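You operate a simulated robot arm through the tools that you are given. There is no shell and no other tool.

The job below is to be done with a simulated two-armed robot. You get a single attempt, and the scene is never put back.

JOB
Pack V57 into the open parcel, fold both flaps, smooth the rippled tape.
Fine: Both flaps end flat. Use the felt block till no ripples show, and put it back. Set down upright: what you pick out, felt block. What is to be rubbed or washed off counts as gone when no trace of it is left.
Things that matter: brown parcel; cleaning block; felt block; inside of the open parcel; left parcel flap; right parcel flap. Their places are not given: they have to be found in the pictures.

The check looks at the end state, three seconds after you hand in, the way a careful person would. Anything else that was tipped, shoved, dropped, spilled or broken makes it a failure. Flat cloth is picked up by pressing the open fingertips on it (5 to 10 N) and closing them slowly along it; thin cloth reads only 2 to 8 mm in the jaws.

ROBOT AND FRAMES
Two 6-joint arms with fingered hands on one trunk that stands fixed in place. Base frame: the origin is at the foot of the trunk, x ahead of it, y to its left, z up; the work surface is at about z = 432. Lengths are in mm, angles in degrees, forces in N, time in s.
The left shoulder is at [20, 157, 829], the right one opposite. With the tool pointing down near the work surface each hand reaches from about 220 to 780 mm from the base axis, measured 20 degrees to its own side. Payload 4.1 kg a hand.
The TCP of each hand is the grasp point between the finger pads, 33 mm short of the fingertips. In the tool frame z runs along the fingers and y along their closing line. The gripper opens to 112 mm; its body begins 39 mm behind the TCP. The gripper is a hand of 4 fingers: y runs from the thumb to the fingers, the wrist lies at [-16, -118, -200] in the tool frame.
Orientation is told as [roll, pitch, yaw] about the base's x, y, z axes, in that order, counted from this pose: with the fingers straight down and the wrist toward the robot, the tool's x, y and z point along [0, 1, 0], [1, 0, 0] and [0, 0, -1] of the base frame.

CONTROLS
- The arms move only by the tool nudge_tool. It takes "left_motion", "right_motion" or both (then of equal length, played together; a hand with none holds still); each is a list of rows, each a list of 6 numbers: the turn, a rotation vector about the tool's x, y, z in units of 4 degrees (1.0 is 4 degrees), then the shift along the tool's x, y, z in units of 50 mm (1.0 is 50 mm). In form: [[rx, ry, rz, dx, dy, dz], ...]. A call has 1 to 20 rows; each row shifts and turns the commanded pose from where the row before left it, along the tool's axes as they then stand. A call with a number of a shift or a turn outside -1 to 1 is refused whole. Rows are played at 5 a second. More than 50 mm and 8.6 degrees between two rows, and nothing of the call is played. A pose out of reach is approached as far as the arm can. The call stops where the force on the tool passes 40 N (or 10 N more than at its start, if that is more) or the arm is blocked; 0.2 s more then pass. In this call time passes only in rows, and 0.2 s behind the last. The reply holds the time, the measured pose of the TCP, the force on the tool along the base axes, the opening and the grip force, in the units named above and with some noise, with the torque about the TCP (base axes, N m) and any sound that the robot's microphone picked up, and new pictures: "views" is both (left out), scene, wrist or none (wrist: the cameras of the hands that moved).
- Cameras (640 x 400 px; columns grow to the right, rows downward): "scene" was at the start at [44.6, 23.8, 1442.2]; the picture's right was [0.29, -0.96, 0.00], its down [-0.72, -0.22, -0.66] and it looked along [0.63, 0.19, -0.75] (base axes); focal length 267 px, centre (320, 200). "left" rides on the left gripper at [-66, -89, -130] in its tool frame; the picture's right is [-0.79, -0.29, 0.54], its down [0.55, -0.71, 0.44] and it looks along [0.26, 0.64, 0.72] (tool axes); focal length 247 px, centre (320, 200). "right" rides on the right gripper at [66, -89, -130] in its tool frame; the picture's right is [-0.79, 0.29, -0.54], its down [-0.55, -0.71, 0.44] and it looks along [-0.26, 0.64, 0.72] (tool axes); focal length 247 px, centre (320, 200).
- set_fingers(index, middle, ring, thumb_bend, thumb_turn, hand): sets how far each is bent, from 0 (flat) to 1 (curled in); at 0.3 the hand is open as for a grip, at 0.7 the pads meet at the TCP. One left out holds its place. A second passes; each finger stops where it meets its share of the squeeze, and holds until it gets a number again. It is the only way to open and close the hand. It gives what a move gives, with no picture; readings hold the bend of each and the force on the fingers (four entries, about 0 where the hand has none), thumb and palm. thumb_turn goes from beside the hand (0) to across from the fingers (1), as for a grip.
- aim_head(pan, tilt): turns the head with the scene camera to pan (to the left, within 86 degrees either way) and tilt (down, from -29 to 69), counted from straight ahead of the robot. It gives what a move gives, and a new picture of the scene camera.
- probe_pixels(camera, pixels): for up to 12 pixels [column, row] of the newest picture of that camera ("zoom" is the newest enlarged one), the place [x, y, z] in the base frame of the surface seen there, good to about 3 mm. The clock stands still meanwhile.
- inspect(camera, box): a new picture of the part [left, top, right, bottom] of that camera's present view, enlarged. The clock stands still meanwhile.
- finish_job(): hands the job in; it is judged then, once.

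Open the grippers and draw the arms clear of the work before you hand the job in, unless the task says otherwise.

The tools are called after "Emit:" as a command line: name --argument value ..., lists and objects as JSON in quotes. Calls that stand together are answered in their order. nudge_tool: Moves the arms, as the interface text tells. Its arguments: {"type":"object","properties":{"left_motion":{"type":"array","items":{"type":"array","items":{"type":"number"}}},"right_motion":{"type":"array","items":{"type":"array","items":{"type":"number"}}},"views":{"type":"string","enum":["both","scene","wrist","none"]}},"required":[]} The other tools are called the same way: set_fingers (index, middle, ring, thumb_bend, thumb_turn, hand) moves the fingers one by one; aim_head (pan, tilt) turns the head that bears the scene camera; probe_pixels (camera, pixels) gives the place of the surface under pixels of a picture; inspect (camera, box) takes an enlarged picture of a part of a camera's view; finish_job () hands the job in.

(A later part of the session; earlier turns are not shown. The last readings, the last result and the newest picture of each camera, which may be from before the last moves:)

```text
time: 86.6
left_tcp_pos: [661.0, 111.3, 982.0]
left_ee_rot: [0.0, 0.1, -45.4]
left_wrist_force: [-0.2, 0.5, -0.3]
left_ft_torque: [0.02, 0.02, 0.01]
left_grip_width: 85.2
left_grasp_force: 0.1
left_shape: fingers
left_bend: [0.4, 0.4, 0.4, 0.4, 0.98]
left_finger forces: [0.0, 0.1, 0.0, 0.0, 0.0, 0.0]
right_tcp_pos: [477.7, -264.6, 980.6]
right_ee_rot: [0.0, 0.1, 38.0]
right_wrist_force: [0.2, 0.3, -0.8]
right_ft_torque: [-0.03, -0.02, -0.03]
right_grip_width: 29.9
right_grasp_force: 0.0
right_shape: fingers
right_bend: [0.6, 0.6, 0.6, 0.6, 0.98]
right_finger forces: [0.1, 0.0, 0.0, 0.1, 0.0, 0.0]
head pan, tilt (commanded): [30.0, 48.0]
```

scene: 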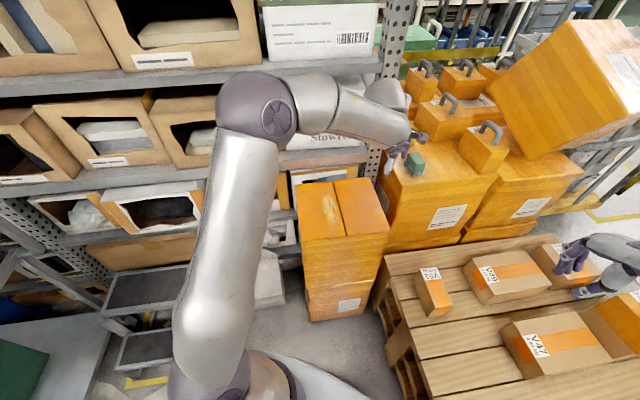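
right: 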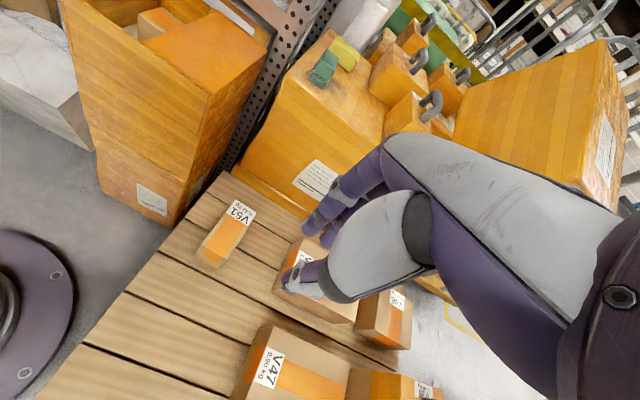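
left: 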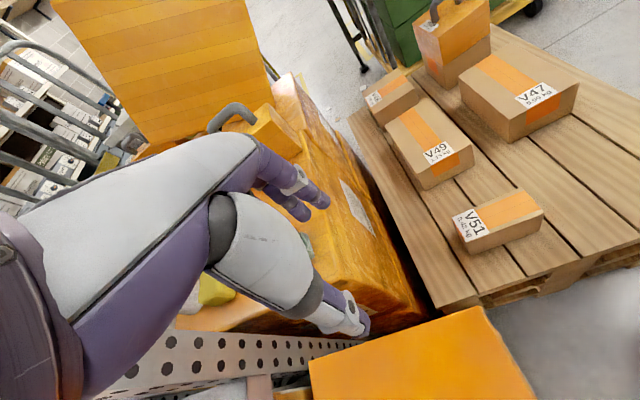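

At (661,111,982), yaw -45. Now I tilt the hand 30° about its closing axis (fingers forward) while moving to the pre-grasp point (792,77,937) behind and above the block.

Emit:
nudge_tool --left_motion '[[0, 0.9375, 0, 0.174, 0.291, 0.112], [0, 0.9375, 0, 0.166, 0.291, 0.123], [0, 0.9375, 0, 0.158, 0.291, 0.134], [0, 0.9375, 0, 0.149, 0.291, 0.144], [0, 0.9375, 0, 0.139, 0.291, 0.153], [0, 0.9375, 0, 0.129, 0.291, 0.162], [0, 0.9375, 0, 0.118, 0.291, 0.17], [0, 0.9375, 0, 0.107, 0.291, 0.177]]' --views "both"

Emit:
inspect --camera "scene" --box '[340, 60, 480, 200]'

```text
time: 88.4
left_tcp_pos: [791.6, 75.6, 937.1]
left_ee_rot: [30.0, 0.1, -45.3]
left_wrist_force: [0.0, -0.6, 0.4]
left_ft_torque: [-0.04, -0.01, 0.04]
left_grip_width: 85.1
left_grasp_force: 0.1
left_shape: fingers
left_bend: [0.4, 0.4, 0.4, 0.4, 0.98]
left_finger forces: [0.0, 0.1, 0.0, 0.0, 0.1, 0.1]
right_tcp_pos: [477.7, -264.7, 981.6]
right_ee_rot: [0.0, 0.2, 38.1]
right_wrist_force: [-0.4, 0.2, 0.0]
right_ft_torque: [0.02, -0.03, -0.02]
right_grip_width: 29.7
right_grasp_force: 0.1
right_shape: fingers
right_bend: [0.6, 0.6, 0.6, 0.6, 0.98]
right_finger forces: [0.0, 0.1, 0.0, 0.0, 0.0, 0.0]
head pan, tilt (commanded): [30.0, 48.0]
```

scene: 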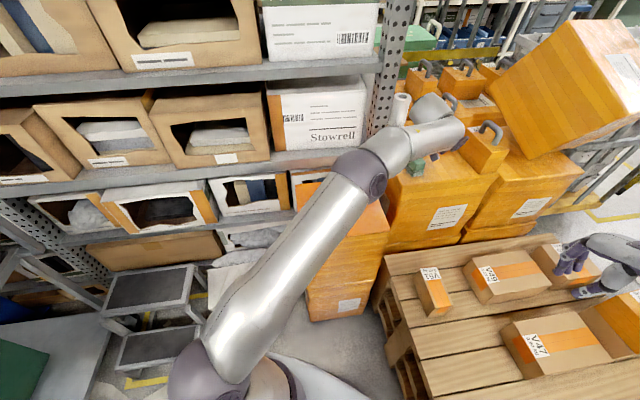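
left: 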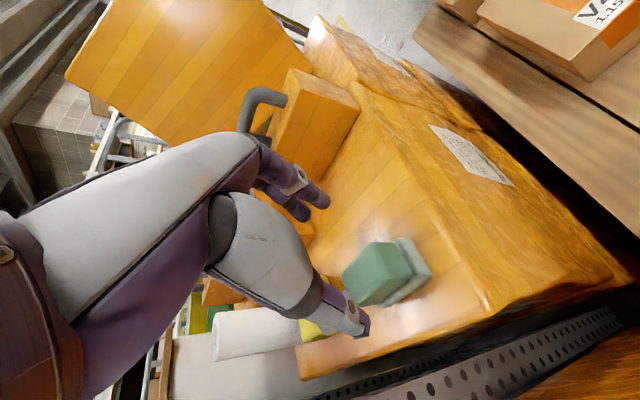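

```text
2.86 times, centred on (410, 130) of scene
```

zoom: 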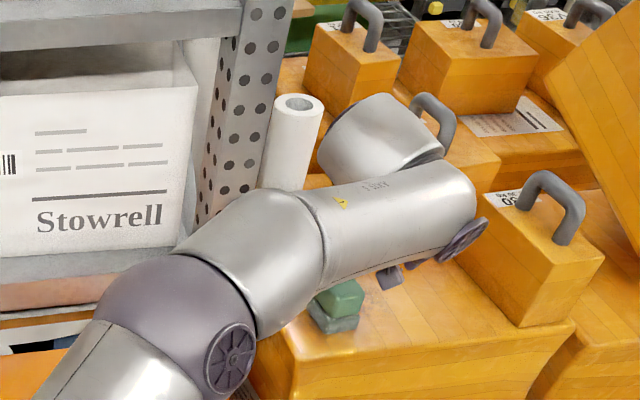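

The pre-grasp pose is reached exactly. I'll measure the block again from the left camera before closing in.

Emit:
inspect --camera "left" --box '[270, 170, 470, 350]'

```text
2.22 times, centred on (370, 260) of left
```

zoom: 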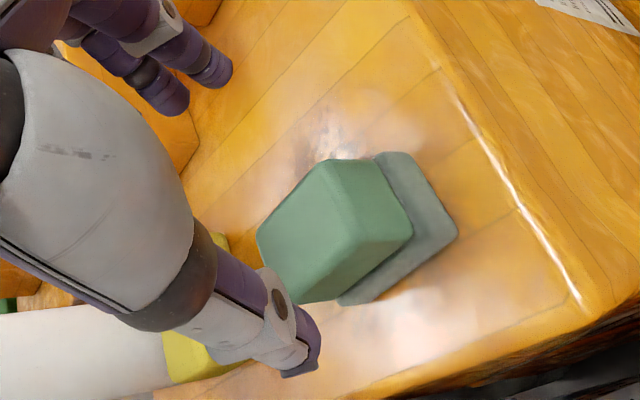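

Emit:
probe_pixels --camera "zoom" --pixels '[[262, 235], [330, 165], [350, 235], [300, 298], [345, 162], [405, 228], [380, 190], [455, 232], [355, 300], [330, 200], [300, 230], [380, 250]]'

```text
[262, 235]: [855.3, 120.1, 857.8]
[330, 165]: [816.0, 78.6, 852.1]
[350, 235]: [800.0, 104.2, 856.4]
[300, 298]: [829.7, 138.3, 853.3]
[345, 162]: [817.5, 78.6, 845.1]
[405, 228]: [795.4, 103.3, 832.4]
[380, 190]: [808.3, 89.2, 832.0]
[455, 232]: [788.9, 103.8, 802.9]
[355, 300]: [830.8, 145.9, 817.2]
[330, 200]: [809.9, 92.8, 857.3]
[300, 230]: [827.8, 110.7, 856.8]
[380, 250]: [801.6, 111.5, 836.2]
```

The block's green body is centred at about (826,111), on my approach line. I'll advance 97 mm along the fingers in gentle steps.

Emit:
nudge_tool --left_motion '[[0, 0, 0, 0, 0, 0.5], [0, 0, 0, 0, 0, 0.5], [0, 0, 0, 0, 0, 0.4], [0, 0, 0, 0, 0, 0.3], [0, 0, 0, 0, 0, 0.24]]' --views "both"

Emit:
inspect --camera "left" --box '[250, 150, 450, 350]'

Emit:
inspect --camera "scene" --box '[360, 80, 480, 200]'

```text
time: 89.6
left_tcp_pos: [821.2, 111.0, 852.8]
left_ee_rot: [30.0, 0.0, -45.4]
left_wrist_force: [0.1, -0.3, 0.0]
left_ft_torque: [-0.03, -0.02, -0.01]
left_grip_width: 85.1
left_grasp_force: 0.0
left_shape: fingers
left_bend: [0.4, 0.4, 0.4, 0.4, 0.98]
left_finger forces: [0.1, 0.1, 0.1, 0.0, 0.1, 0.0]
left hand out of reach, approached as far as the arm can: row 4
right_tcp_pos: [478.4, -265.2, 982.0]
right_ee_rot: [0.0, 0.1, 38.1]
right_wrist_force: [0.4, 0.8, 0.6]
right_ft_torque: [0.01, 0.0, 0.02]
right_grip_width: 30.1
right_grasp_force: 0.0
right_shape: fingers
right_bend: [0.6, 0.6, 0.6, 0.6, 0.98]
right_finger forces: [0.0, 0.1, 0.0, 0.1, 0.1, 0.1]
head pan, tilt (commanded): [30.0, 48.0]
```

scene: 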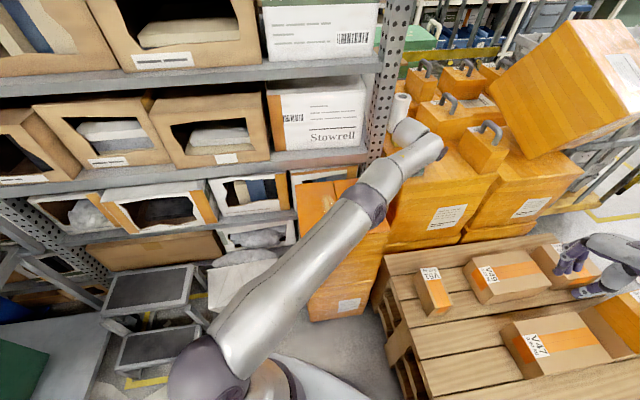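
left: 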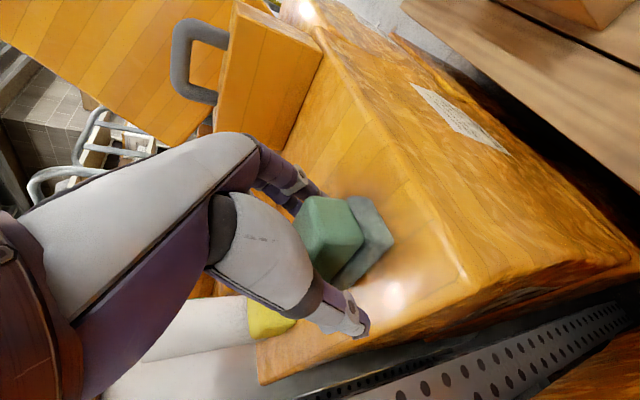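

```text
2.00 times, centred on (350, 250) of left
```

zoom: 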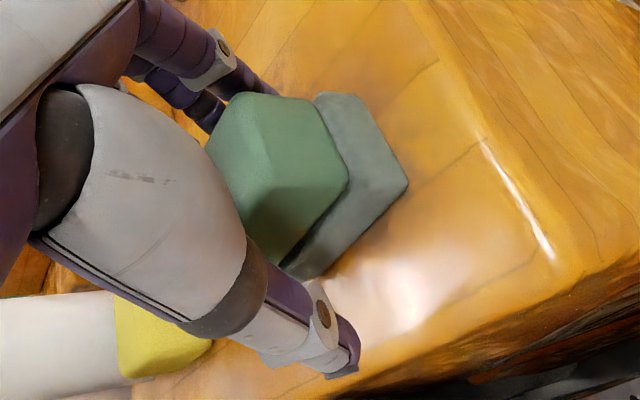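

```text
3.33 times, centred on (420, 140) of scene
```

zoom: 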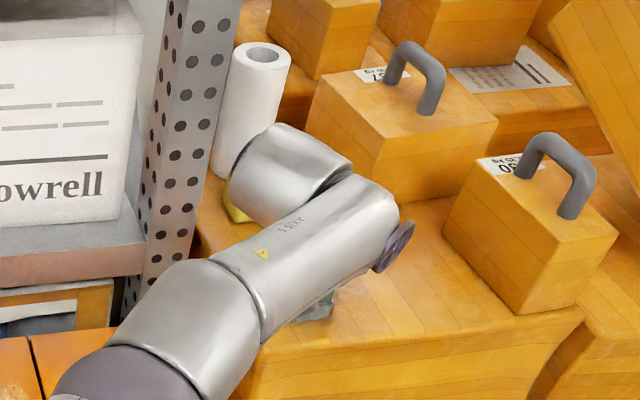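

The hand reached (821,111,853), slightly short but the block is centred in the jaw within 3 mm. I'll close the fingers gently.

Emit:
set_fingers --hand "left" --index 0.55 --middle 0.55 --ring 0.55 --thumb_bend 0.55

Emit:
inspect --camera "left" --box '[250, 150, 450, 350]'

```text
time: 90.6
left_tcp_pos: [821.0, 110.9, 851.8]
left_ee_rot: [30.0, 0.0, -45.5]
left_wrist_force: [-0.4, 0.1, -0.2]
left_ft_torque: [0.02, 0.01, 0.0]
left_grip_width: 44.7
left_grasp_force: 0.3
left_shape: fingers
left_bend: [0.55, 0.55, 0.55, 0.54, 0.98]
left_finger forces: [0.1, 0.0, 0.1, 0.0, 0.4, 0.0]
right_tcp_pos: [478.0, -264.2, 981.2]
right_ee_rot: [0.0, 0.1, 38.2]
right_wrist_force: [0.1, 0.2, 0.0]
right_ft_torque: [0.03, 0.0, -0.03]
right_grip_width: 30.1
right_grasp_force: 0.0
right_shape: fingers
right_bend: [0.6, 0.6, 0.6, 0.6, 0.98]
right_finger forces: [0.1, 0.0, 0.0, 0.1, 0.1, 0.0]
head pan, tilt (commanded): [30.0, 48.0]
```

```text
2.00 times, centred on (350, 250) of left
```

zoom: 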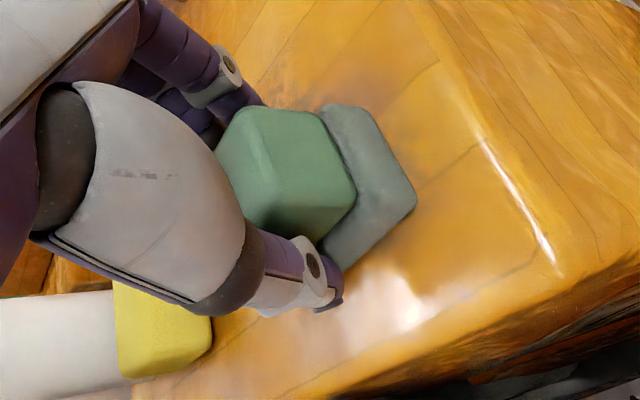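

The thumb has just touched. I'll close further to a firm hold.

Emit:
set_fingers --hand "left" --index 0.64 --middle 0.64 --ring 0.64 --thumb_bend 0.6

Emit:
inspect --camera "left" --box '[250, 150, 450, 350]'

```text
time: 91.6
left_tcp_pos: [820.2, 110.7, 853.3]
left_ee_rot: [30.0, -0.1, -45.3]
left_wrist_force: [0.9, -0.9, 4.7]
left_ft_torque: [0.06, -0.01, -0.03]
left_grip_width: 41.0
left_grasp_force: 8.5
left_shape: fingers
left_bend: [0.59, 0.62, 0.62, 0.55, 0.97]
left_finger forces: [4.4, 2.8, 1.7, 0.1, 7.9, 0.0]
right_tcp_pos: [479.0, -264.6, 982.1]
right_ee_rot: [0.1, 0.1, 38.1]
right_wrist_force: [-0.6, -0.4, -0.1]
right_ft_torque: [-0.01, -0.02, 0.03]
right_grip_width: 29.9
right_grasp_force: 0.0
right_shape: fingers
right_bend: [0.6, 0.6, 0.6, 0.6, 0.98]
right_finger forces: [0.1, 0.0, 0.0, 0.1, 0.0, 0.0]
head pan, tilt (commanded): [30.0, 48.0]
```

```text
2.00 times, centred on (350, 250) of left
```

zoom: 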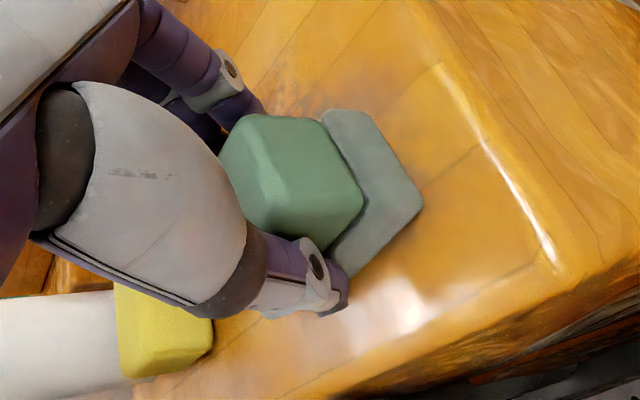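

Grip is 8.5 N. I'll squeeze somewhat more for rubbing.

Emit:
set_fingers --hand "left" --index 0.7 --middle 0.7 --ring 0.7 --thumb_bend 0.65

Emit:
inspect --camera "left" --box '[250, 150, 450, 350]'

```text
time: 92.6
left_tcp_pos: [822.7, 110.3, 851.8]
left_ee_rot: [30.0, -0.1, -45.4]
left_wrist_force: [2.6, -0.9, 7.3]
left_ft_torque: [0.14, 0.0, -0.03]
left_grip_width: 39.9
left_grasp_force: 17.4
left_shape: fingers
left_bend: [0.61, 0.65, 0.66, 0.55, 0.96]
left_finger forces: [7.5, 5.9, 4.0, 0.1, 16.9, 0.1]
right_tcp_pos: [478.4, -263.7, 981.4]
right_ee_rot: [0.0, 0.1, 38.1]
right_wrist_force: [0.1, 0.1, 0.6]
right_ft_torque: [-0.01, 0.02, 0.01]
right_grip_width: 29.8
right_grasp_force: 0.2
right_shape: fingers
right_bend: [0.6, 0.6, 0.6, 0.6, 0.98]
right_finger forces: [0.0, 0.0, 0.0, 0.0, 0.1, 0.1]
head pan, tilt (commanded): [30.0, 48.0]
```

```text
2.00 times, centred on (350, 250) of left
```

zoom: 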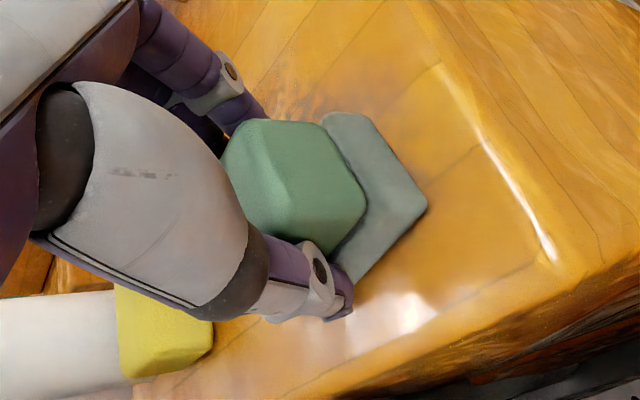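

Grip is 17 N. I'll lift the block back along the approach line by 40 mm and check how it hangs.

Emit:
nudge_tool --left_motion '[[0, 0, 0, 0, 0, -0.15], [0, 0, 0, 0, 0, -0.3], [0, 0, 0, 0, 0, -0.4]]' --views "both"

Emit:
inspect --camera "left" --box '[250, 150, 450, 350]'

Emit:
inspect --camera "scene" --box '[360, 80, 480, 200]'

```text
time: 93.4
left_tcp_pos: [807.6, 95.9, 889.6]
left_ee_rot: [29.9, -0.1, -45.4]
left_wrist_force: [0.7, -0.5, -0.7]
left_ft_torque: [0.01, -0.01, -0.01]
left_grip_width: 40.0
left_grasp_force: 15.7
left_shape: fingers
left_bend: [0.61, 0.65, 0.67, 0.55, 0.95]
left_finger forces: [7.8, 4.6, 2.7, 0.0, 16.2, 0.1]
right_tcp_pos: [477.4, -264.3, 980.5]
right_ee_rot: [-0.1, 0.1, 38.1]
right_wrist_force: [0.1, -0.7, -0.5]
right_ft_torque: [0.01, 0.01, 0.0]
right_grip_width: 30.0
right_grasp_force: 0.1
right_shape: fingers
right_bend: [0.6, 0.6, 0.6, 0.6, 0.98]
right_finger forces: [0.0, 0.1, 0.0, 0.0, 0.0, 0.1]
head pan, tilt (commanded): [30.0, 48.0]
```

scene: 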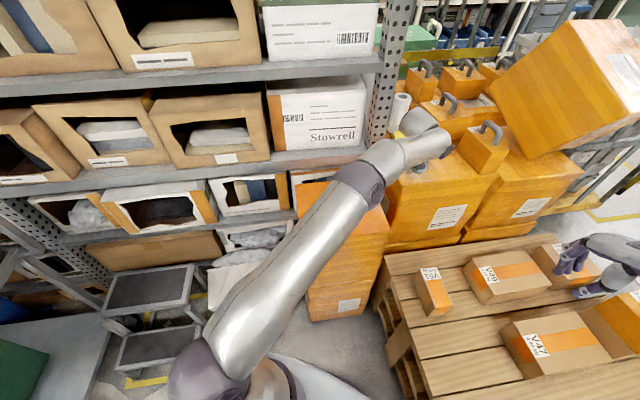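
left: 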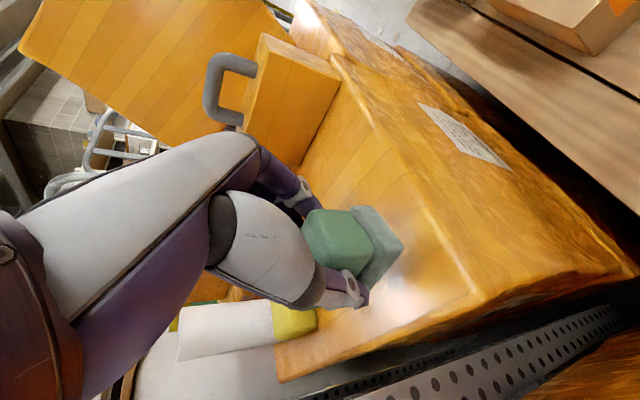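

```text
2.00 times, centred on (350, 250) of left
```

zoom: 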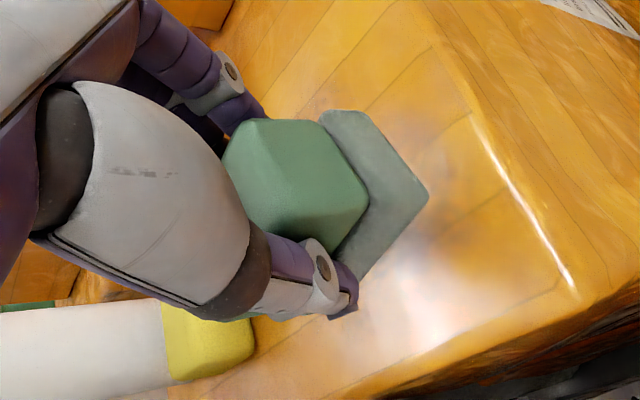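

```text
3.33 times, centred on (420, 140) of scene
```

zoom: 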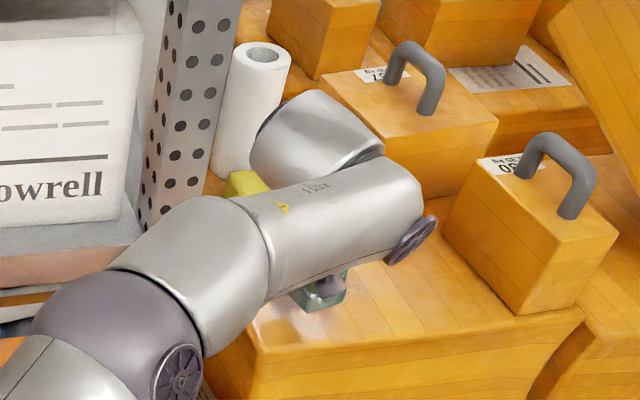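

The block is in hand and lifted. I'll measure its corners to see whether it still hangs level.

Emit:
inspect --camera "left" --box '[290, 190, 410, 320]'

```text
3.08 times, centred on (350, 255) of left
```

zoom: 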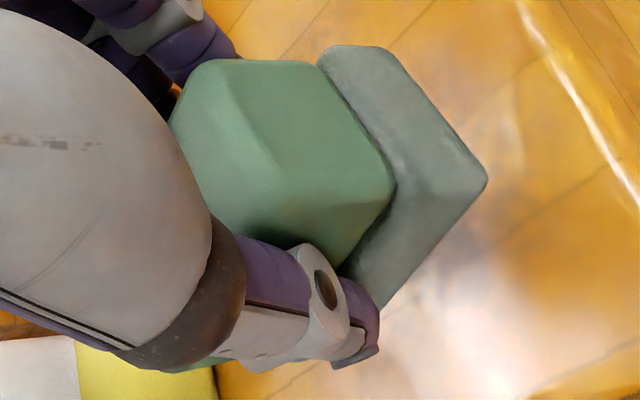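

Emit:
probe_pixels --camera "zoom" --pixels '[[205, 95], [240, 170], [250, 220], [230, 130], [310, 85], [380, 180], [320, 150], [330, 60], [480, 180], [390, 290], [400, 130], [370, 220]]'

```text
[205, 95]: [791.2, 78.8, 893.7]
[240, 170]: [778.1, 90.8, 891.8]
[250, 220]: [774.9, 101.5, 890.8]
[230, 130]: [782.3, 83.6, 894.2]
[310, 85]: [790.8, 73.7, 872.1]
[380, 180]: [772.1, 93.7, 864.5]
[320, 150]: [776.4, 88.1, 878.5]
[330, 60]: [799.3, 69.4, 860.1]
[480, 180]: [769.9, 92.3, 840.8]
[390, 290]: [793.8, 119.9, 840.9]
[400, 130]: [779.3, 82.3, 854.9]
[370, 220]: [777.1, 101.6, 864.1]
```

The block hangs level (its lower felt edge at z≈841 on both corners), about 50 mm below the TCP. I'll retreat from the crate toward the parcel.

Emit:
nudge_tool --left_motion '[[0, 0, 0, -0.253, -0.383, -0.453], [0, 0, 0, -0.253, -0.383, -0.453], [0, 0, 0, -0.253, -0.383, -0.453]]' --views "wrist"

Emit:
nudge_tool --left_motion '[[0.545, 0, -0.944, -0.012, -0.232, 0.058], [0.545, 0, -0.944, 0.003, -0.23, 0.066], [0.545, 0, -0.944, 0.018, -0.227, 0.075], [0.545, 0, -0.944, 0.033, -0.222, 0.084], [0.545, 0, -0.944, 0.047, -0.216, 0.092], [0.545, 0, -0.944, 0.061, -0.209, 0.1], [0.545, 0, -0.944, 0.074, -0.2, 0.108], [0.545, 0, -0.944, 0.088, -0.191, 0.115], [0.545, 0, -0.944, 0.1, -0.18, 0.122], [0.545, 0, -0.944, 0.111, -0.168, 0.129], [0.545, 0, -0.944, 0.122, -0.156, 0.135], [0.545, 0, -0.944, 0.132, -0.142, 0.141], [0.545, 0, -0.944, 0.141, -0.128, 0.146], [0.545, 0, -0.944, 0.149, -0.112, 0.15], [0.545, 0, -0.944, 0.155, -0.097, 0.154], [0.545, 0, -0.944, 0.161, -0.08, 0.158], [0.545, 0, -0.944, 0.166, -0.063, 0.16], [0.545, 0, -0.944, 0.17, -0.046, 0.162]]' --views "both"

```text
time: 94.2
left_tcp_pos: [720.0, 89.9, 927.6]
left_ee_rot: [29.9, -0.1, -45.5]
left_wrist_force: [-0.4, 0.1, -1.6]
left_ft_torque: [0.03, 0.01, 0.0]
left_grip_width: 40.2
left_grasp_force: 16.1
left_shape: fingers
left_bend: [0.61, 0.66, 0.67, 0.55, 0.95]
left_finger forces: [7.7, 4.7, 2.6, 0.0, 15.9, 0.0]
right_tcp_pos: [477.9, -263.7, 981.3]
right_ee_rot: [-0.1, 0.1, 38.2]
right_wrist_force: [0.0, -0.5, -0.7]
right_ft_torque: [0.06, 0.03, -0.02]
right_grip_width: 30.1
right_grasp_force: 0.0
right_shape: fingers
right_bend: [0.6, 0.6, 0.6, 0.6, 0.98]
right_finger forces: [0.0, 0.0, 0.0, 0.0, 0.1, 0.0]
head pan, tilt (commanded): [30.0, 48.0]
```

left: 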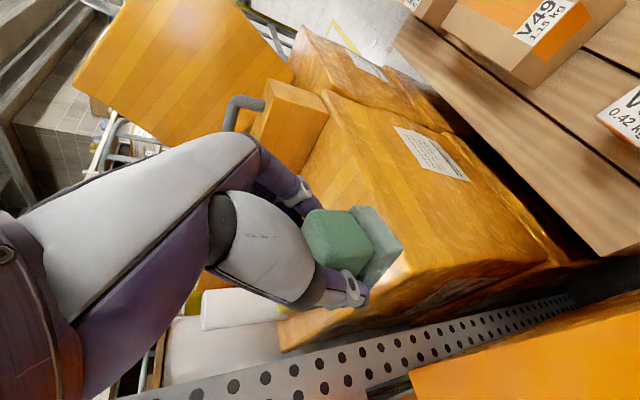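

```text
time: 98.0
left_tcp_pos: [584.4, 248.5, 878.9]
left_ee_rot: [30.0, 0.0, 33.2]
left_wrist_force: [-0.4, 0.6, -0.3]
left_ft_torque: [0.02, 0.02, 0.01]
left_grip_width: 40.0
left_grasp_force: 15.5
left_shape: fingers
left_bend: [0.61, 0.66, 0.67, 0.55, 0.95]
left_finger forces: [7.7, 4.5, 2.6, 0.0, 15.9, 0.0]
right_tcp_pos: [477.3, -265.7, 981.4]
right_ee_rot: [0.0, 0.1, 38.1]
right_wrist_force: [0.1, -0.1, -0.4]
right_ft_torque: [-0.02, 0.02, -0.02]
right_grip_width: 29.7
right_grasp_force: 0.1
right_shape: fingers
right_bend: [0.6, 0.6, 0.6, 0.6, 0.98]
right_finger forces: [0.1, 0.1, 0.1, 0.0, 0.0, 0.0]
head pan, tilt (commanded): [30.0, 48.0]
```

scene: 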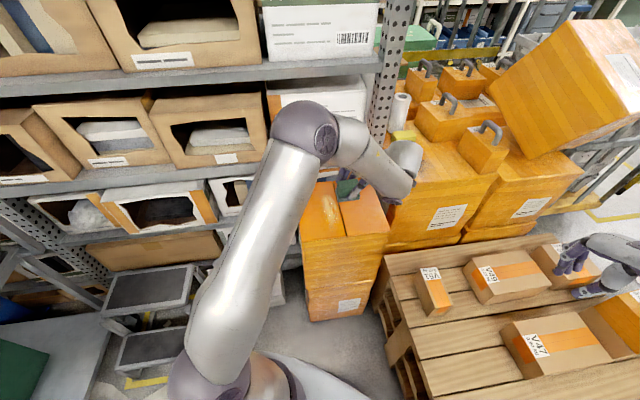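
left: 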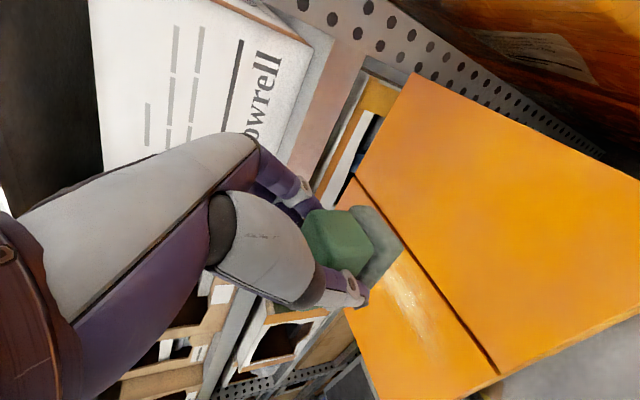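

The block is above the flaps. I'll measure its pose here before touching down.

Emit:
inspect --camera "left" --box '[280, 180, 420, 320]'

Emit:
inspect --camera "scene" --box '[290, 130, 430, 260]'

```text
2.86 times, centred on (350, 250) of left
```

zoom: 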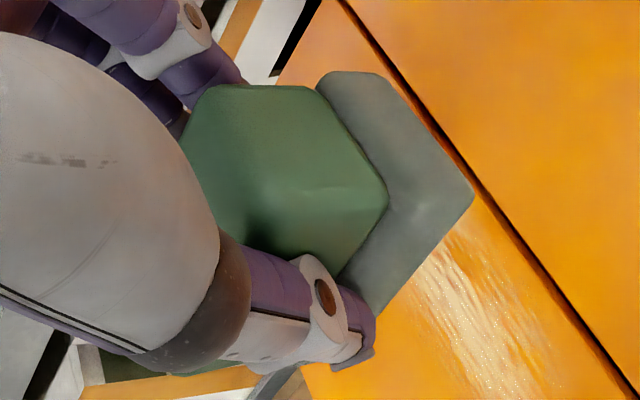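

```text
3.08 times, centred on (360, 195) of scene
```

zoom: 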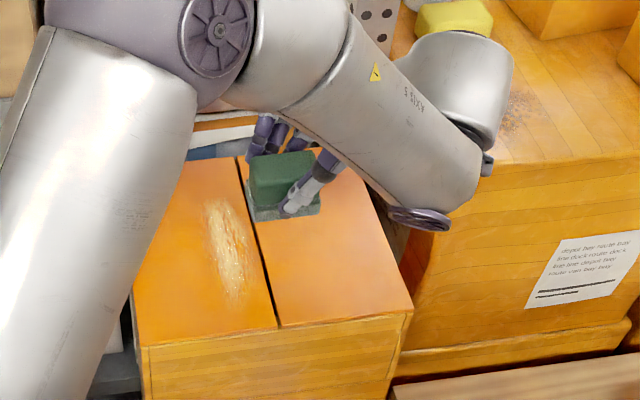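

Emit:
inspect --camera "left" --box '[280, 180, 420, 320]'

Emit:
probe_pixels --camera "zoom" --pixels '[[320, 85], [340, 75], [380, 80], [470, 195], [375, 310], [430, 250], [385, 195], [310, 90], [225, 95], [260, 185], [400, 200], [350, 100]]'

```text
2.86 times, centred on (350, 250) of left
```

zoom: 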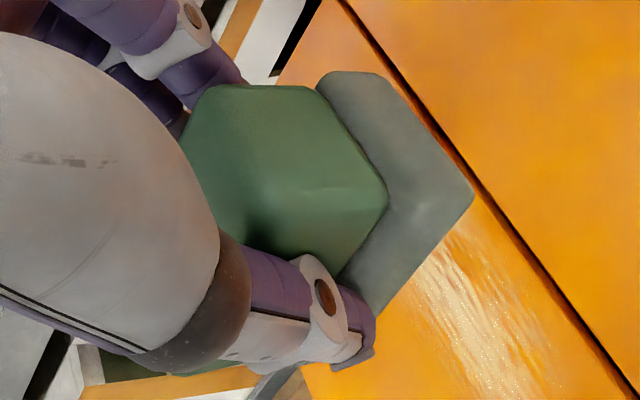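

```text
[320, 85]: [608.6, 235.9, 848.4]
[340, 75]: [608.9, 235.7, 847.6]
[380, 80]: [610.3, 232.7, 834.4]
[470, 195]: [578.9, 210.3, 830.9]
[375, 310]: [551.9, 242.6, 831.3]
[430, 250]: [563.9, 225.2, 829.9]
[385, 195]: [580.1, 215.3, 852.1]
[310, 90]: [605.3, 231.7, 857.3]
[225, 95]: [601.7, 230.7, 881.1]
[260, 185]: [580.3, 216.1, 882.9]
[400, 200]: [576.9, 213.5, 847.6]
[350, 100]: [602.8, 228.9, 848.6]
```

The block's base is level, its long side across the ripples, its centre 10 mm in front of the TCP. I'll move above the ripples' middle and lower to just above the flap.

Emit:
nudge_tool --left_motion '[[0, 0, 0, 0.15, 0.026, 0.826], [0, 0, 0, 0.15, 0.026, 0.826]]' --views "both"

Emit:
nudge_tool --left_motion '[[0, 0, 0, -0.08, 0, 0.139], [0, 0, 0, -0.04, 0, 0.069]]' --views "none"

```text
time: 98.6
left_tcp_pos: [558.2, 294.1, 814.2]
left_ee_rot: [30.0, -0.1, 33.2]
left_wrist_force: [-0.4, -0.6, 0.1]
left_ft_torque: [0.0, -0.03, 0.02]
left_grip_width: 40.1
left_grasp_force: 15.5
left_shape: fingers
left_bend: [0.61, 0.66, 0.67, 0.55, 0.95]
left_finger forces: [7.5, 4.6, 2.6, 0.0, 15.8, 0.0]
right_tcp_pos: [477.3, -264.5, 980.0]
right_ee_rot: [0.0, 0.1, 38.2]
right_wrist_force: [-0.1, -0.1, -0.3]
right_ft_torque: [0.03, -0.04, -0.02]
right_grip_width: 29.9
right_grasp_force: 0.0
right_shape: fingers
right_bend: [0.6, 0.6, 0.6, 0.6, 0.98]
right_finger forces: [0.0, 0.1, 0.1, 0.0, 0.0, 0.0]
head pan, tilt (commanded): [30.0, 48.0]
```

scene: 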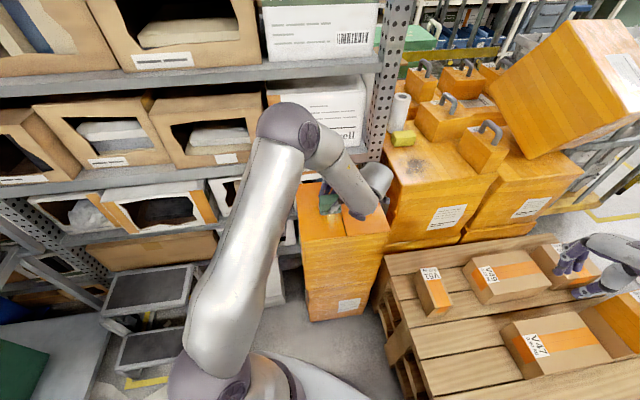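
left: 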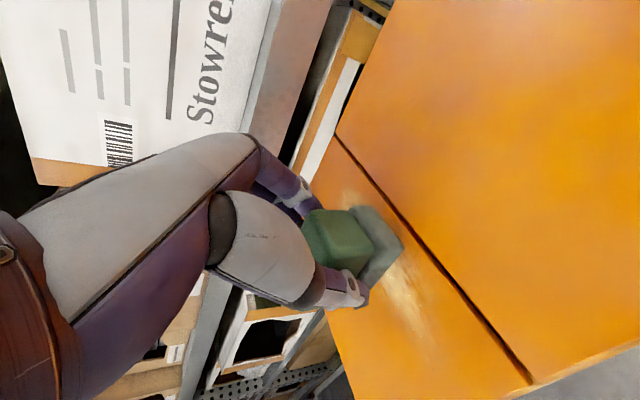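

```text
time: 99.2
left_tcp_pos: [557.4, 296.1, 801.1]
left_ee_rot: [30.0, 0.0, 33.1]
left_wrist_force: [-0.3, 0.1, -0.4]
left_ft_torque: [0.0, 0.0, 0.0]
left_grip_width: 40.1
left_grasp_force: 15.5
left_shape: fingers
left_bend: [0.61, 0.66, 0.67, 0.55, 0.95]
left_finger forces: [7.7, 4.5, 2.6, 0.0, 15.5, 0.1]
right_tcp_pos: [477.7, -264.3, 981.0]
right_ee_rot: [0.1, 0.0, 38.1]
right_wrist_force: [0.7, 0.0, 0.8]
right_ft_torque: [0.0, -0.03, -0.01]
right_grip_width: 29.9
right_grasp_force: 0.1
right_shape: fingers
right_bend: [0.6, 0.6, 0.6, 0.6, 0.98]
right_finger forces: [0.0, 0.1, 0.1, 0.0, 0.0, 0.0]
head pan, tilt (commanded): [30.0, 48.0]
```

Still free at TCP z 801. I'll lower in 2 mm steps until contact.

Emit:
nudge_tool --left_motion '[[0, 0, 0, -0.02, 0, 0.035], [0, 0, 0, -0.02, 0, 0.035]]' --views "none"

Emit:
inspect --camera "scene" --box '[360, 120, 460, 220]'

```text
time: 99.8
left_tcp_pos: [558.3, 296.3, 801.1]
left_ee_rot: [29.9, -0.3, 33.0]
left_wrist_force: [2.9, -2.5, 12.5]
left_ft_torque: [-0.12, 0.31, 0.13]
left_grip_width: 40.1
left_grasp_force: 18.5
left_shape: fingers
left_bend: [0.61, 0.66, 0.67, 0.55, 0.96]
left_finger forces: [7.5, 4.9, 3.8, 0.0, 19.2, 0.0]
right_tcp_pos: [478.0, -265.0, 981.3]
right_ee_rot: [-0.1, 0.1, 38.1]
right_wrist_force: [-0.3, -0.6, -0.5]
right_ft_torque: [0.0, -0.02, 0.02]
right_grip_width: 29.8
right_grasp_force: 0.1
right_shape: fingers
right_bend: [0.6, 0.6, 0.6, 0.6, 0.98]
right_finger forces: [0.0, 0.1, 0.0, 0.1, 0.1, 0.0]
head pan, tilt (commanded): [30.0, 48.0]
```

```text
4.00 times, centred on (410, 170) of scene
```

zoom: 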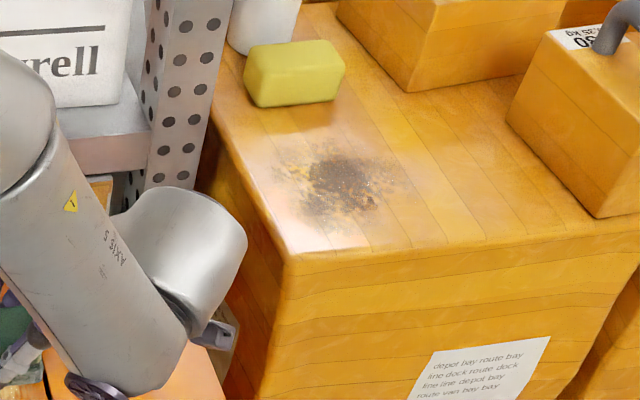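

Contact at 12.5 N. I ease by 1 mm and sweep toward the back end of the ripples (+80 mm along the flap).

Emit:
nudge_tool --left_motion '[[0, 0, 0, 0.01, 0, -0.0173], [0, 0, 0, 0.0159, 0.199, 0.0092], [0, 0, 0, 0.0159, 0.199, 0.0092], [0, 0, 0, 0.0159, 0.199, 0.0092], [0, 0, 0, 0.0159, 0.199, 0.0092], [0, 0, 0, 0.0159, 0.199, 0.0092], [0, 0, 0, 0.0159, 0.199, 0.0092], [0, 0, 0, 0.0159, 0.199, 0.0092], [0, 0, 0, 0.0159, 0.199, 0.0092]]' --views "both"

Emit:
inspect --camera "left" --box '[270, 150, 490, 390]'

Emit:
inspect --camera "scene" --box '[290, 140, 400, 250]'

```text
time: 101.8
left_tcp_pos: [620.0, 345.2, 798.7]
left_ee_rot: [29.9, 0.1, 33.2]
left_wrist_force: [-2.8, -2.2, 7.6]
left_ft_torque: [-0.2, 0.34, 0.0]
left_grip_width: 40.0
left_grasp_force: 16.4
left_shape: fingers
left_bend: [0.62, 0.66, 0.67, 0.55, 0.97]
left_finger forces: [5.6, 3.9, 3.6, 0.0, 19.8, 0.0]
right_tcp_pos: [477.6, -265.3, 980.7]
right_ee_rot: [-0.1, 0.2, 38.1]
right_wrist_force: [0.3, -1.0, 0.5]
right_ft_torque: [0.0, 0.01, 0.02]
right_grip_width: 29.8
right_grasp_force: 0.0
right_shape: fingers
right_bend: [0.6, 0.6, 0.6, 0.6, 0.98]
right_finger forces: [0.0, 0.1, 0.1, 0.0, 0.1, 0.1]
head pan, tilt (commanded): [30.0, 48.0]
```

scene: 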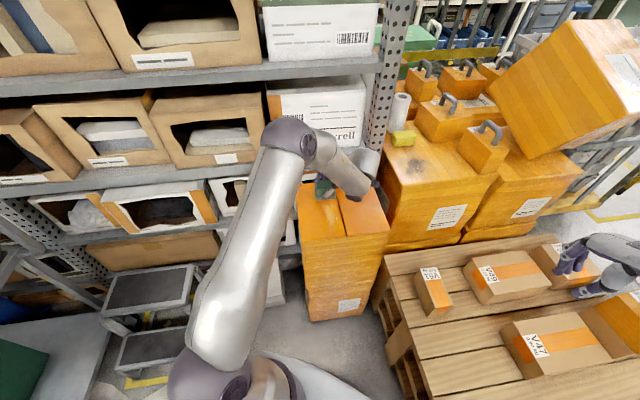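
left: 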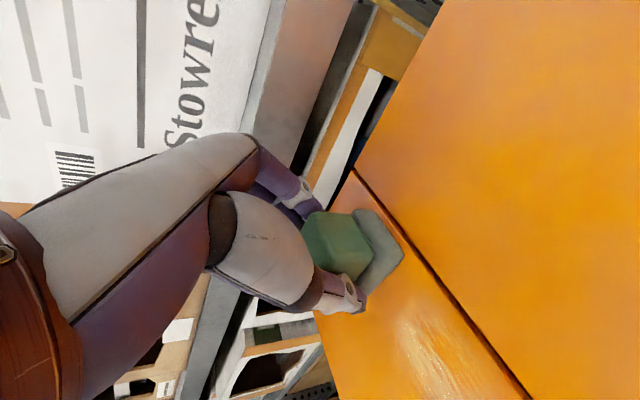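

```text
1.67 times, centred on (380, 270) of left
```

zoom: 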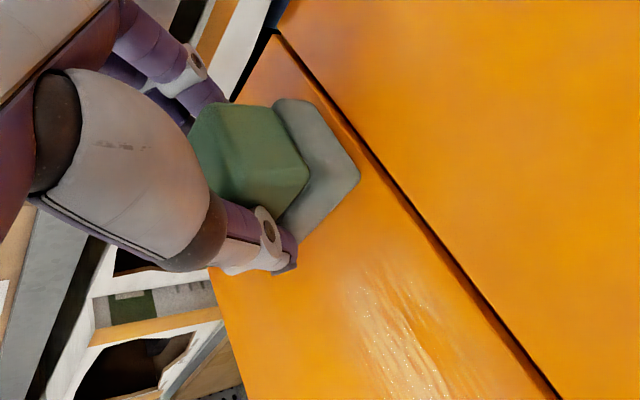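

```text
3.64 times, centred on (345, 195) of scene
```

zoom: 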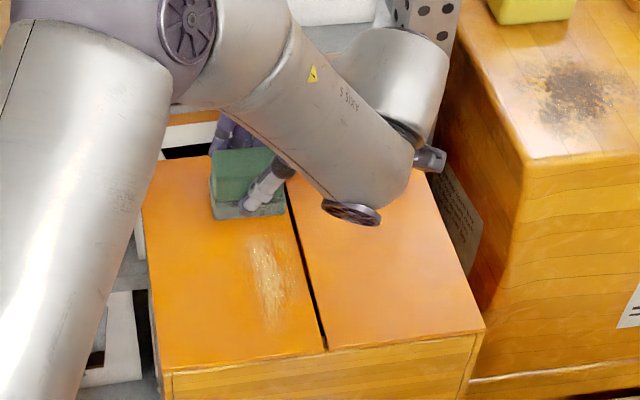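

The felt works: the ripples are gone where it passed. Now I sweep back toward the front over the rest.

Emit:
nudge_tool --left_motion '[[0, 0, 0, -0.0159, -0.199, -0.0092], [0, 0, 0, -0.0159, -0.199, -0.0092], [0, 0, 0, -0.0159, -0.199, -0.0092], [0, 0, 0, -0.0159, -0.199, -0.0092], [0, 0, 0, -0.0159, -0.199, -0.0092], [0, 0, 0, -0.0159, -0.199, -0.0092], [0, 0, 0, -0.0159, -0.199, -0.0092], [0, 0, 0, -0.0159, -0.199, -0.0092], [0, 0, 0, -0.0159, -0.199, -0.0092]]' --views "none"

Emit:
nudge_tool --left_motion '[[0, 0, 0, -0.0159, -0.199, -0.0092], [0, 0, 0, -0.0159, -0.199, -0.0092], [0, 0, 0, -0.0159, -0.199, -0.0092], [0, 0, 0, -0.0159, -0.199, -0.0092], [0, 0, 0, -0.0159, -0.199, -0.0092], [0, 0, 0, -0.0159, -0.199, -0.0092]]' --views "both"

Emit:
inspect --camera "scene" --box '[290, 140, 400, 250]'

Emit:
inspect --camera "left" --box '[270, 100, 490, 340]'

```text
time: 103.8
left_tcp_pos: [548.6, 289.2, 799.4]
left_ee_rot: [29.9, 0.0, 33.2]
left_wrist_force: [2.8, 1.6, 8.6]
left_ft_torque: [0.0, 0.14, -0.04]
left_grip_width: 39.9
left_grasp_force: 17.1
left_shape: fingers
left_bend: [0.62, 0.66, 0.67, 0.55, 0.97]
left_finger forces: [8.1, 5.4, 3.8, 0.0, 16.6, 0.1]
right_tcp_pos: [478.0, -265.3, 981.5]
right_ee_rot: [-0.1, 0.2, 38.2]
right_wrist_force: [-0.2, -0.6, -0.2]
right_ft_torque: [0.01, -0.01, 0.02]
right_grip_width: 29.9
right_grasp_force: 0.0
right_shape: fingers
right_bend: [0.6, 0.6, 0.6, 0.6, 0.98]
right_finger forces: [0.1, 0.0, 0.0, 0.0, 0.1, 0.0]
head pan, tilt (commanded): [30.0, 48.0]
```

```text
time: 105.2
left_tcp_pos: [502.8, 254.6, 799.4]
left_ee_rot: [30.1, 0.1, 33.2]
left_wrist_force: [2.5, 2.0, 9.3]
left_ft_torque: [0.02, 0.17, -0.03]
left_grip_width: 40.0
left_grasp_force: 17.4
left_shape: fingers
left_bend: [0.62, 0.66, 0.67, 0.55, 0.97]
left_finger forces: [8.4, 5.4, 3.7, 0.1, 16.5, 0.0]
right_tcp_pos: [477.0, -264.7, 980.4]
right_ee_rot: [0.0, 0.2, 38.1]
right_wrist_force: [-0.1, 0.8, -0.4]
right_ft_torque: [-0.01, -0.06, 0.0]
right_grip_width: 29.9
right_grasp_force: 0.1
right_shape: fingers
right_bend: [0.6, 0.6, 0.6, 0.6, 0.98]
right_finger forces: [0.0, 0.1, 0.0, 0.0, 0.1, 0.0]
head pan, tilt (commanded): [30.0, 48.0]
```

scene: 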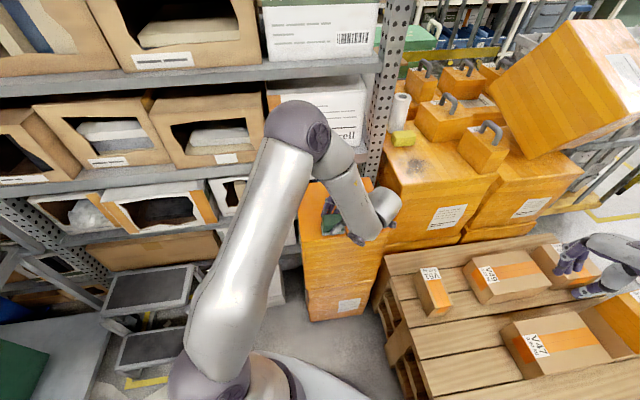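
left: 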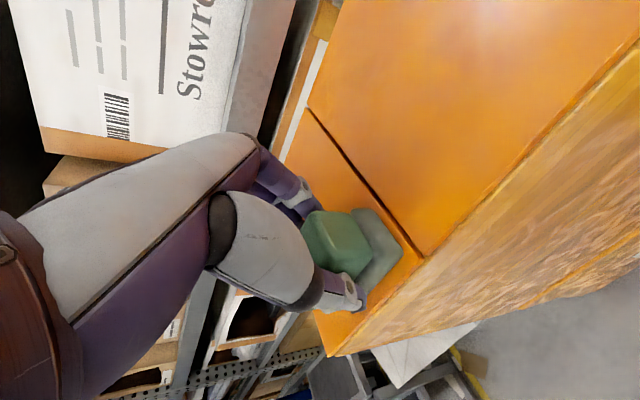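

```text
3.64 times, centred on (345, 195) of scene
```

zoom: 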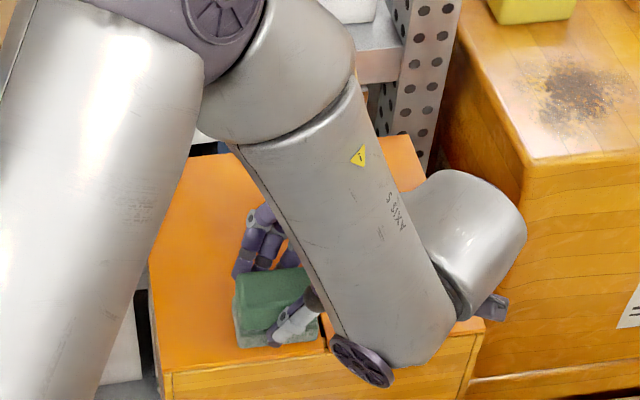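

```text
1.67 times, centred on (380, 220) of left
```

zoom: 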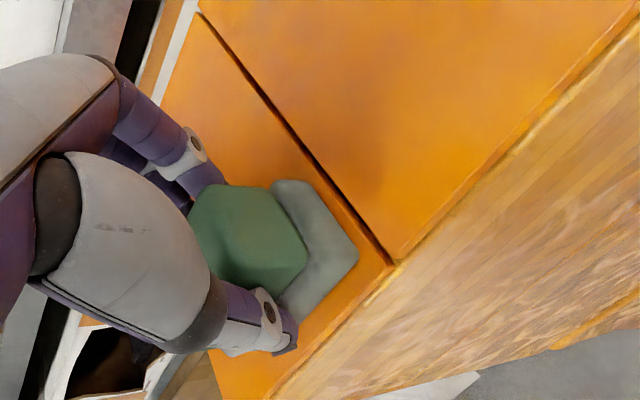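

The front part looks smooth too. For certainty I'll shift 12 mm left and sweep back along the whole length.

Emit:
nudge_tool --left_motion '[[0, 0, 0, 0.1035, -0.0105, 0.0595], [0, 0, 0, 0.1035, -0.0105, 0.0595], [0, 0, 0, 0.0159, 0.199, 0.0092], [0, 0, 0, 0.0159, 0.199, 0.0092], [0, 0, 0, 0.0159, 0.199, 0.0092], [0, 0, 0, 0.0159, 0.199, 0.0092], [0, 0, 0, 0.0159, 0.199, 0.0092], [0, 0, 0, 0.0159, 0.199, 0.0092], [0, 0, 0, 0.0159, 0.199, 0.0092], [0, 0, 0, 0.0159, 0.199, 0.0092], [0, 0, 0, 0.0159, 0.199, 0.0092], [0, 0, 0, 0.0159, 0.199, 0.0092], [0, 0, 0, 0.0159, 0.199, 0.0092], [0, 0, 0, 0.0159, 0.199, 0.0092], [0, 0, 0, 0.0159, 0.199, 0.0092], [0, 0, 0, 0.0159, 0.199, 0.0092], [0, 0, 0, 0.0159, 0.199, 0.0092]]' --views "both"

Emit:
inspect --camera "left" --box '[270, 150, 540, 400]'

Emit:
inspect --camera "scene" --box '[290, 140, 400, 250]'

```text
time: 108.8
left_tcp_pos: [612.8, 355.8, 799.3]
left_ee_rot: [30.0, -0.1, 33.1]
left_wrist_force: [-1.4, -1.4, 4.7]
left_ft_torque: [-0.01, 0.29, 0.09]
left_grip_width: 40.1
left_grasp_force: 15.6
left_shape: fingers
left_bend: [0.62, 0.66, 0.67, 0.55, 0.96]
left_finger forces: [6.2, 3.9, 3.0, 0.1, 18.0, 0.0]
right_tcp_pos: [477.5, -265.5, 981.4]
right_ee_rot: [0.1, 0.1, 38.1]
right_wrist_force: [0.0, 0.4, 0.2]
right_ft_torque: [0.0, -0.02, -0.02]
right_grip_width: 30.2
right_grasp_force: 0.1
right_shape: fingers
right_bend: [0.6, 0.6, 0.6, 0.6, 0.98]
right_finger forces: [0.0, 0.1, 0.1, 0.1, 0.0, 0.1]
head pan, tilt (commanded): [30.0, 48.0]
```

scene: 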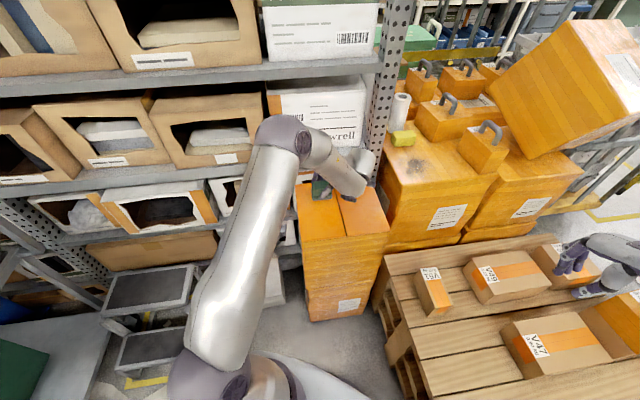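
left: 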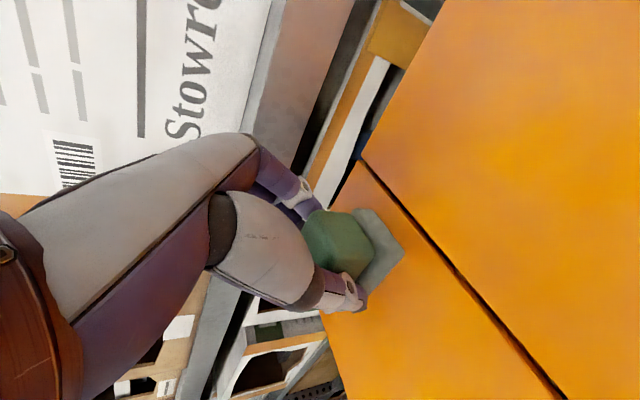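

```text
1.60 times, centred on (405, 275) of left
```

zoom: 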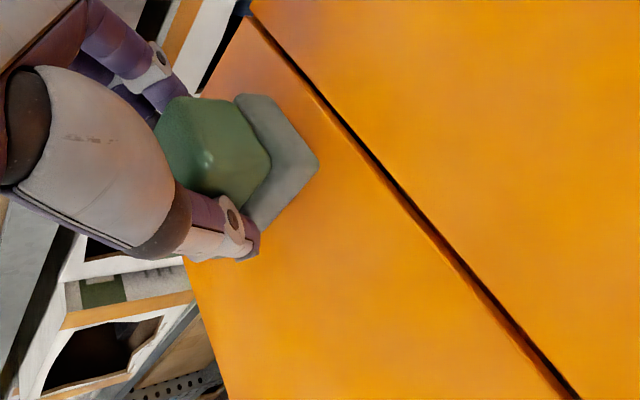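

```text
3.64 times, centred on (345, 195) of scene
```

zoom: 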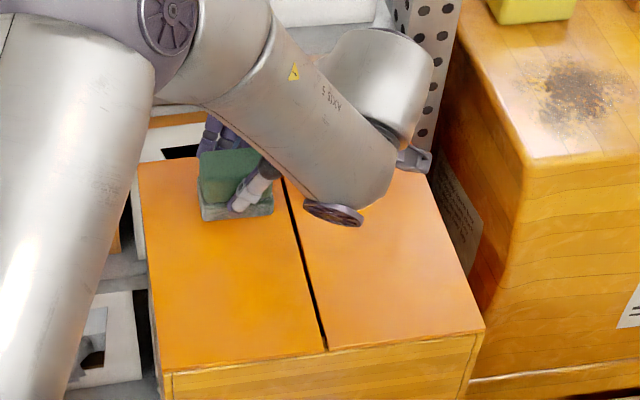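

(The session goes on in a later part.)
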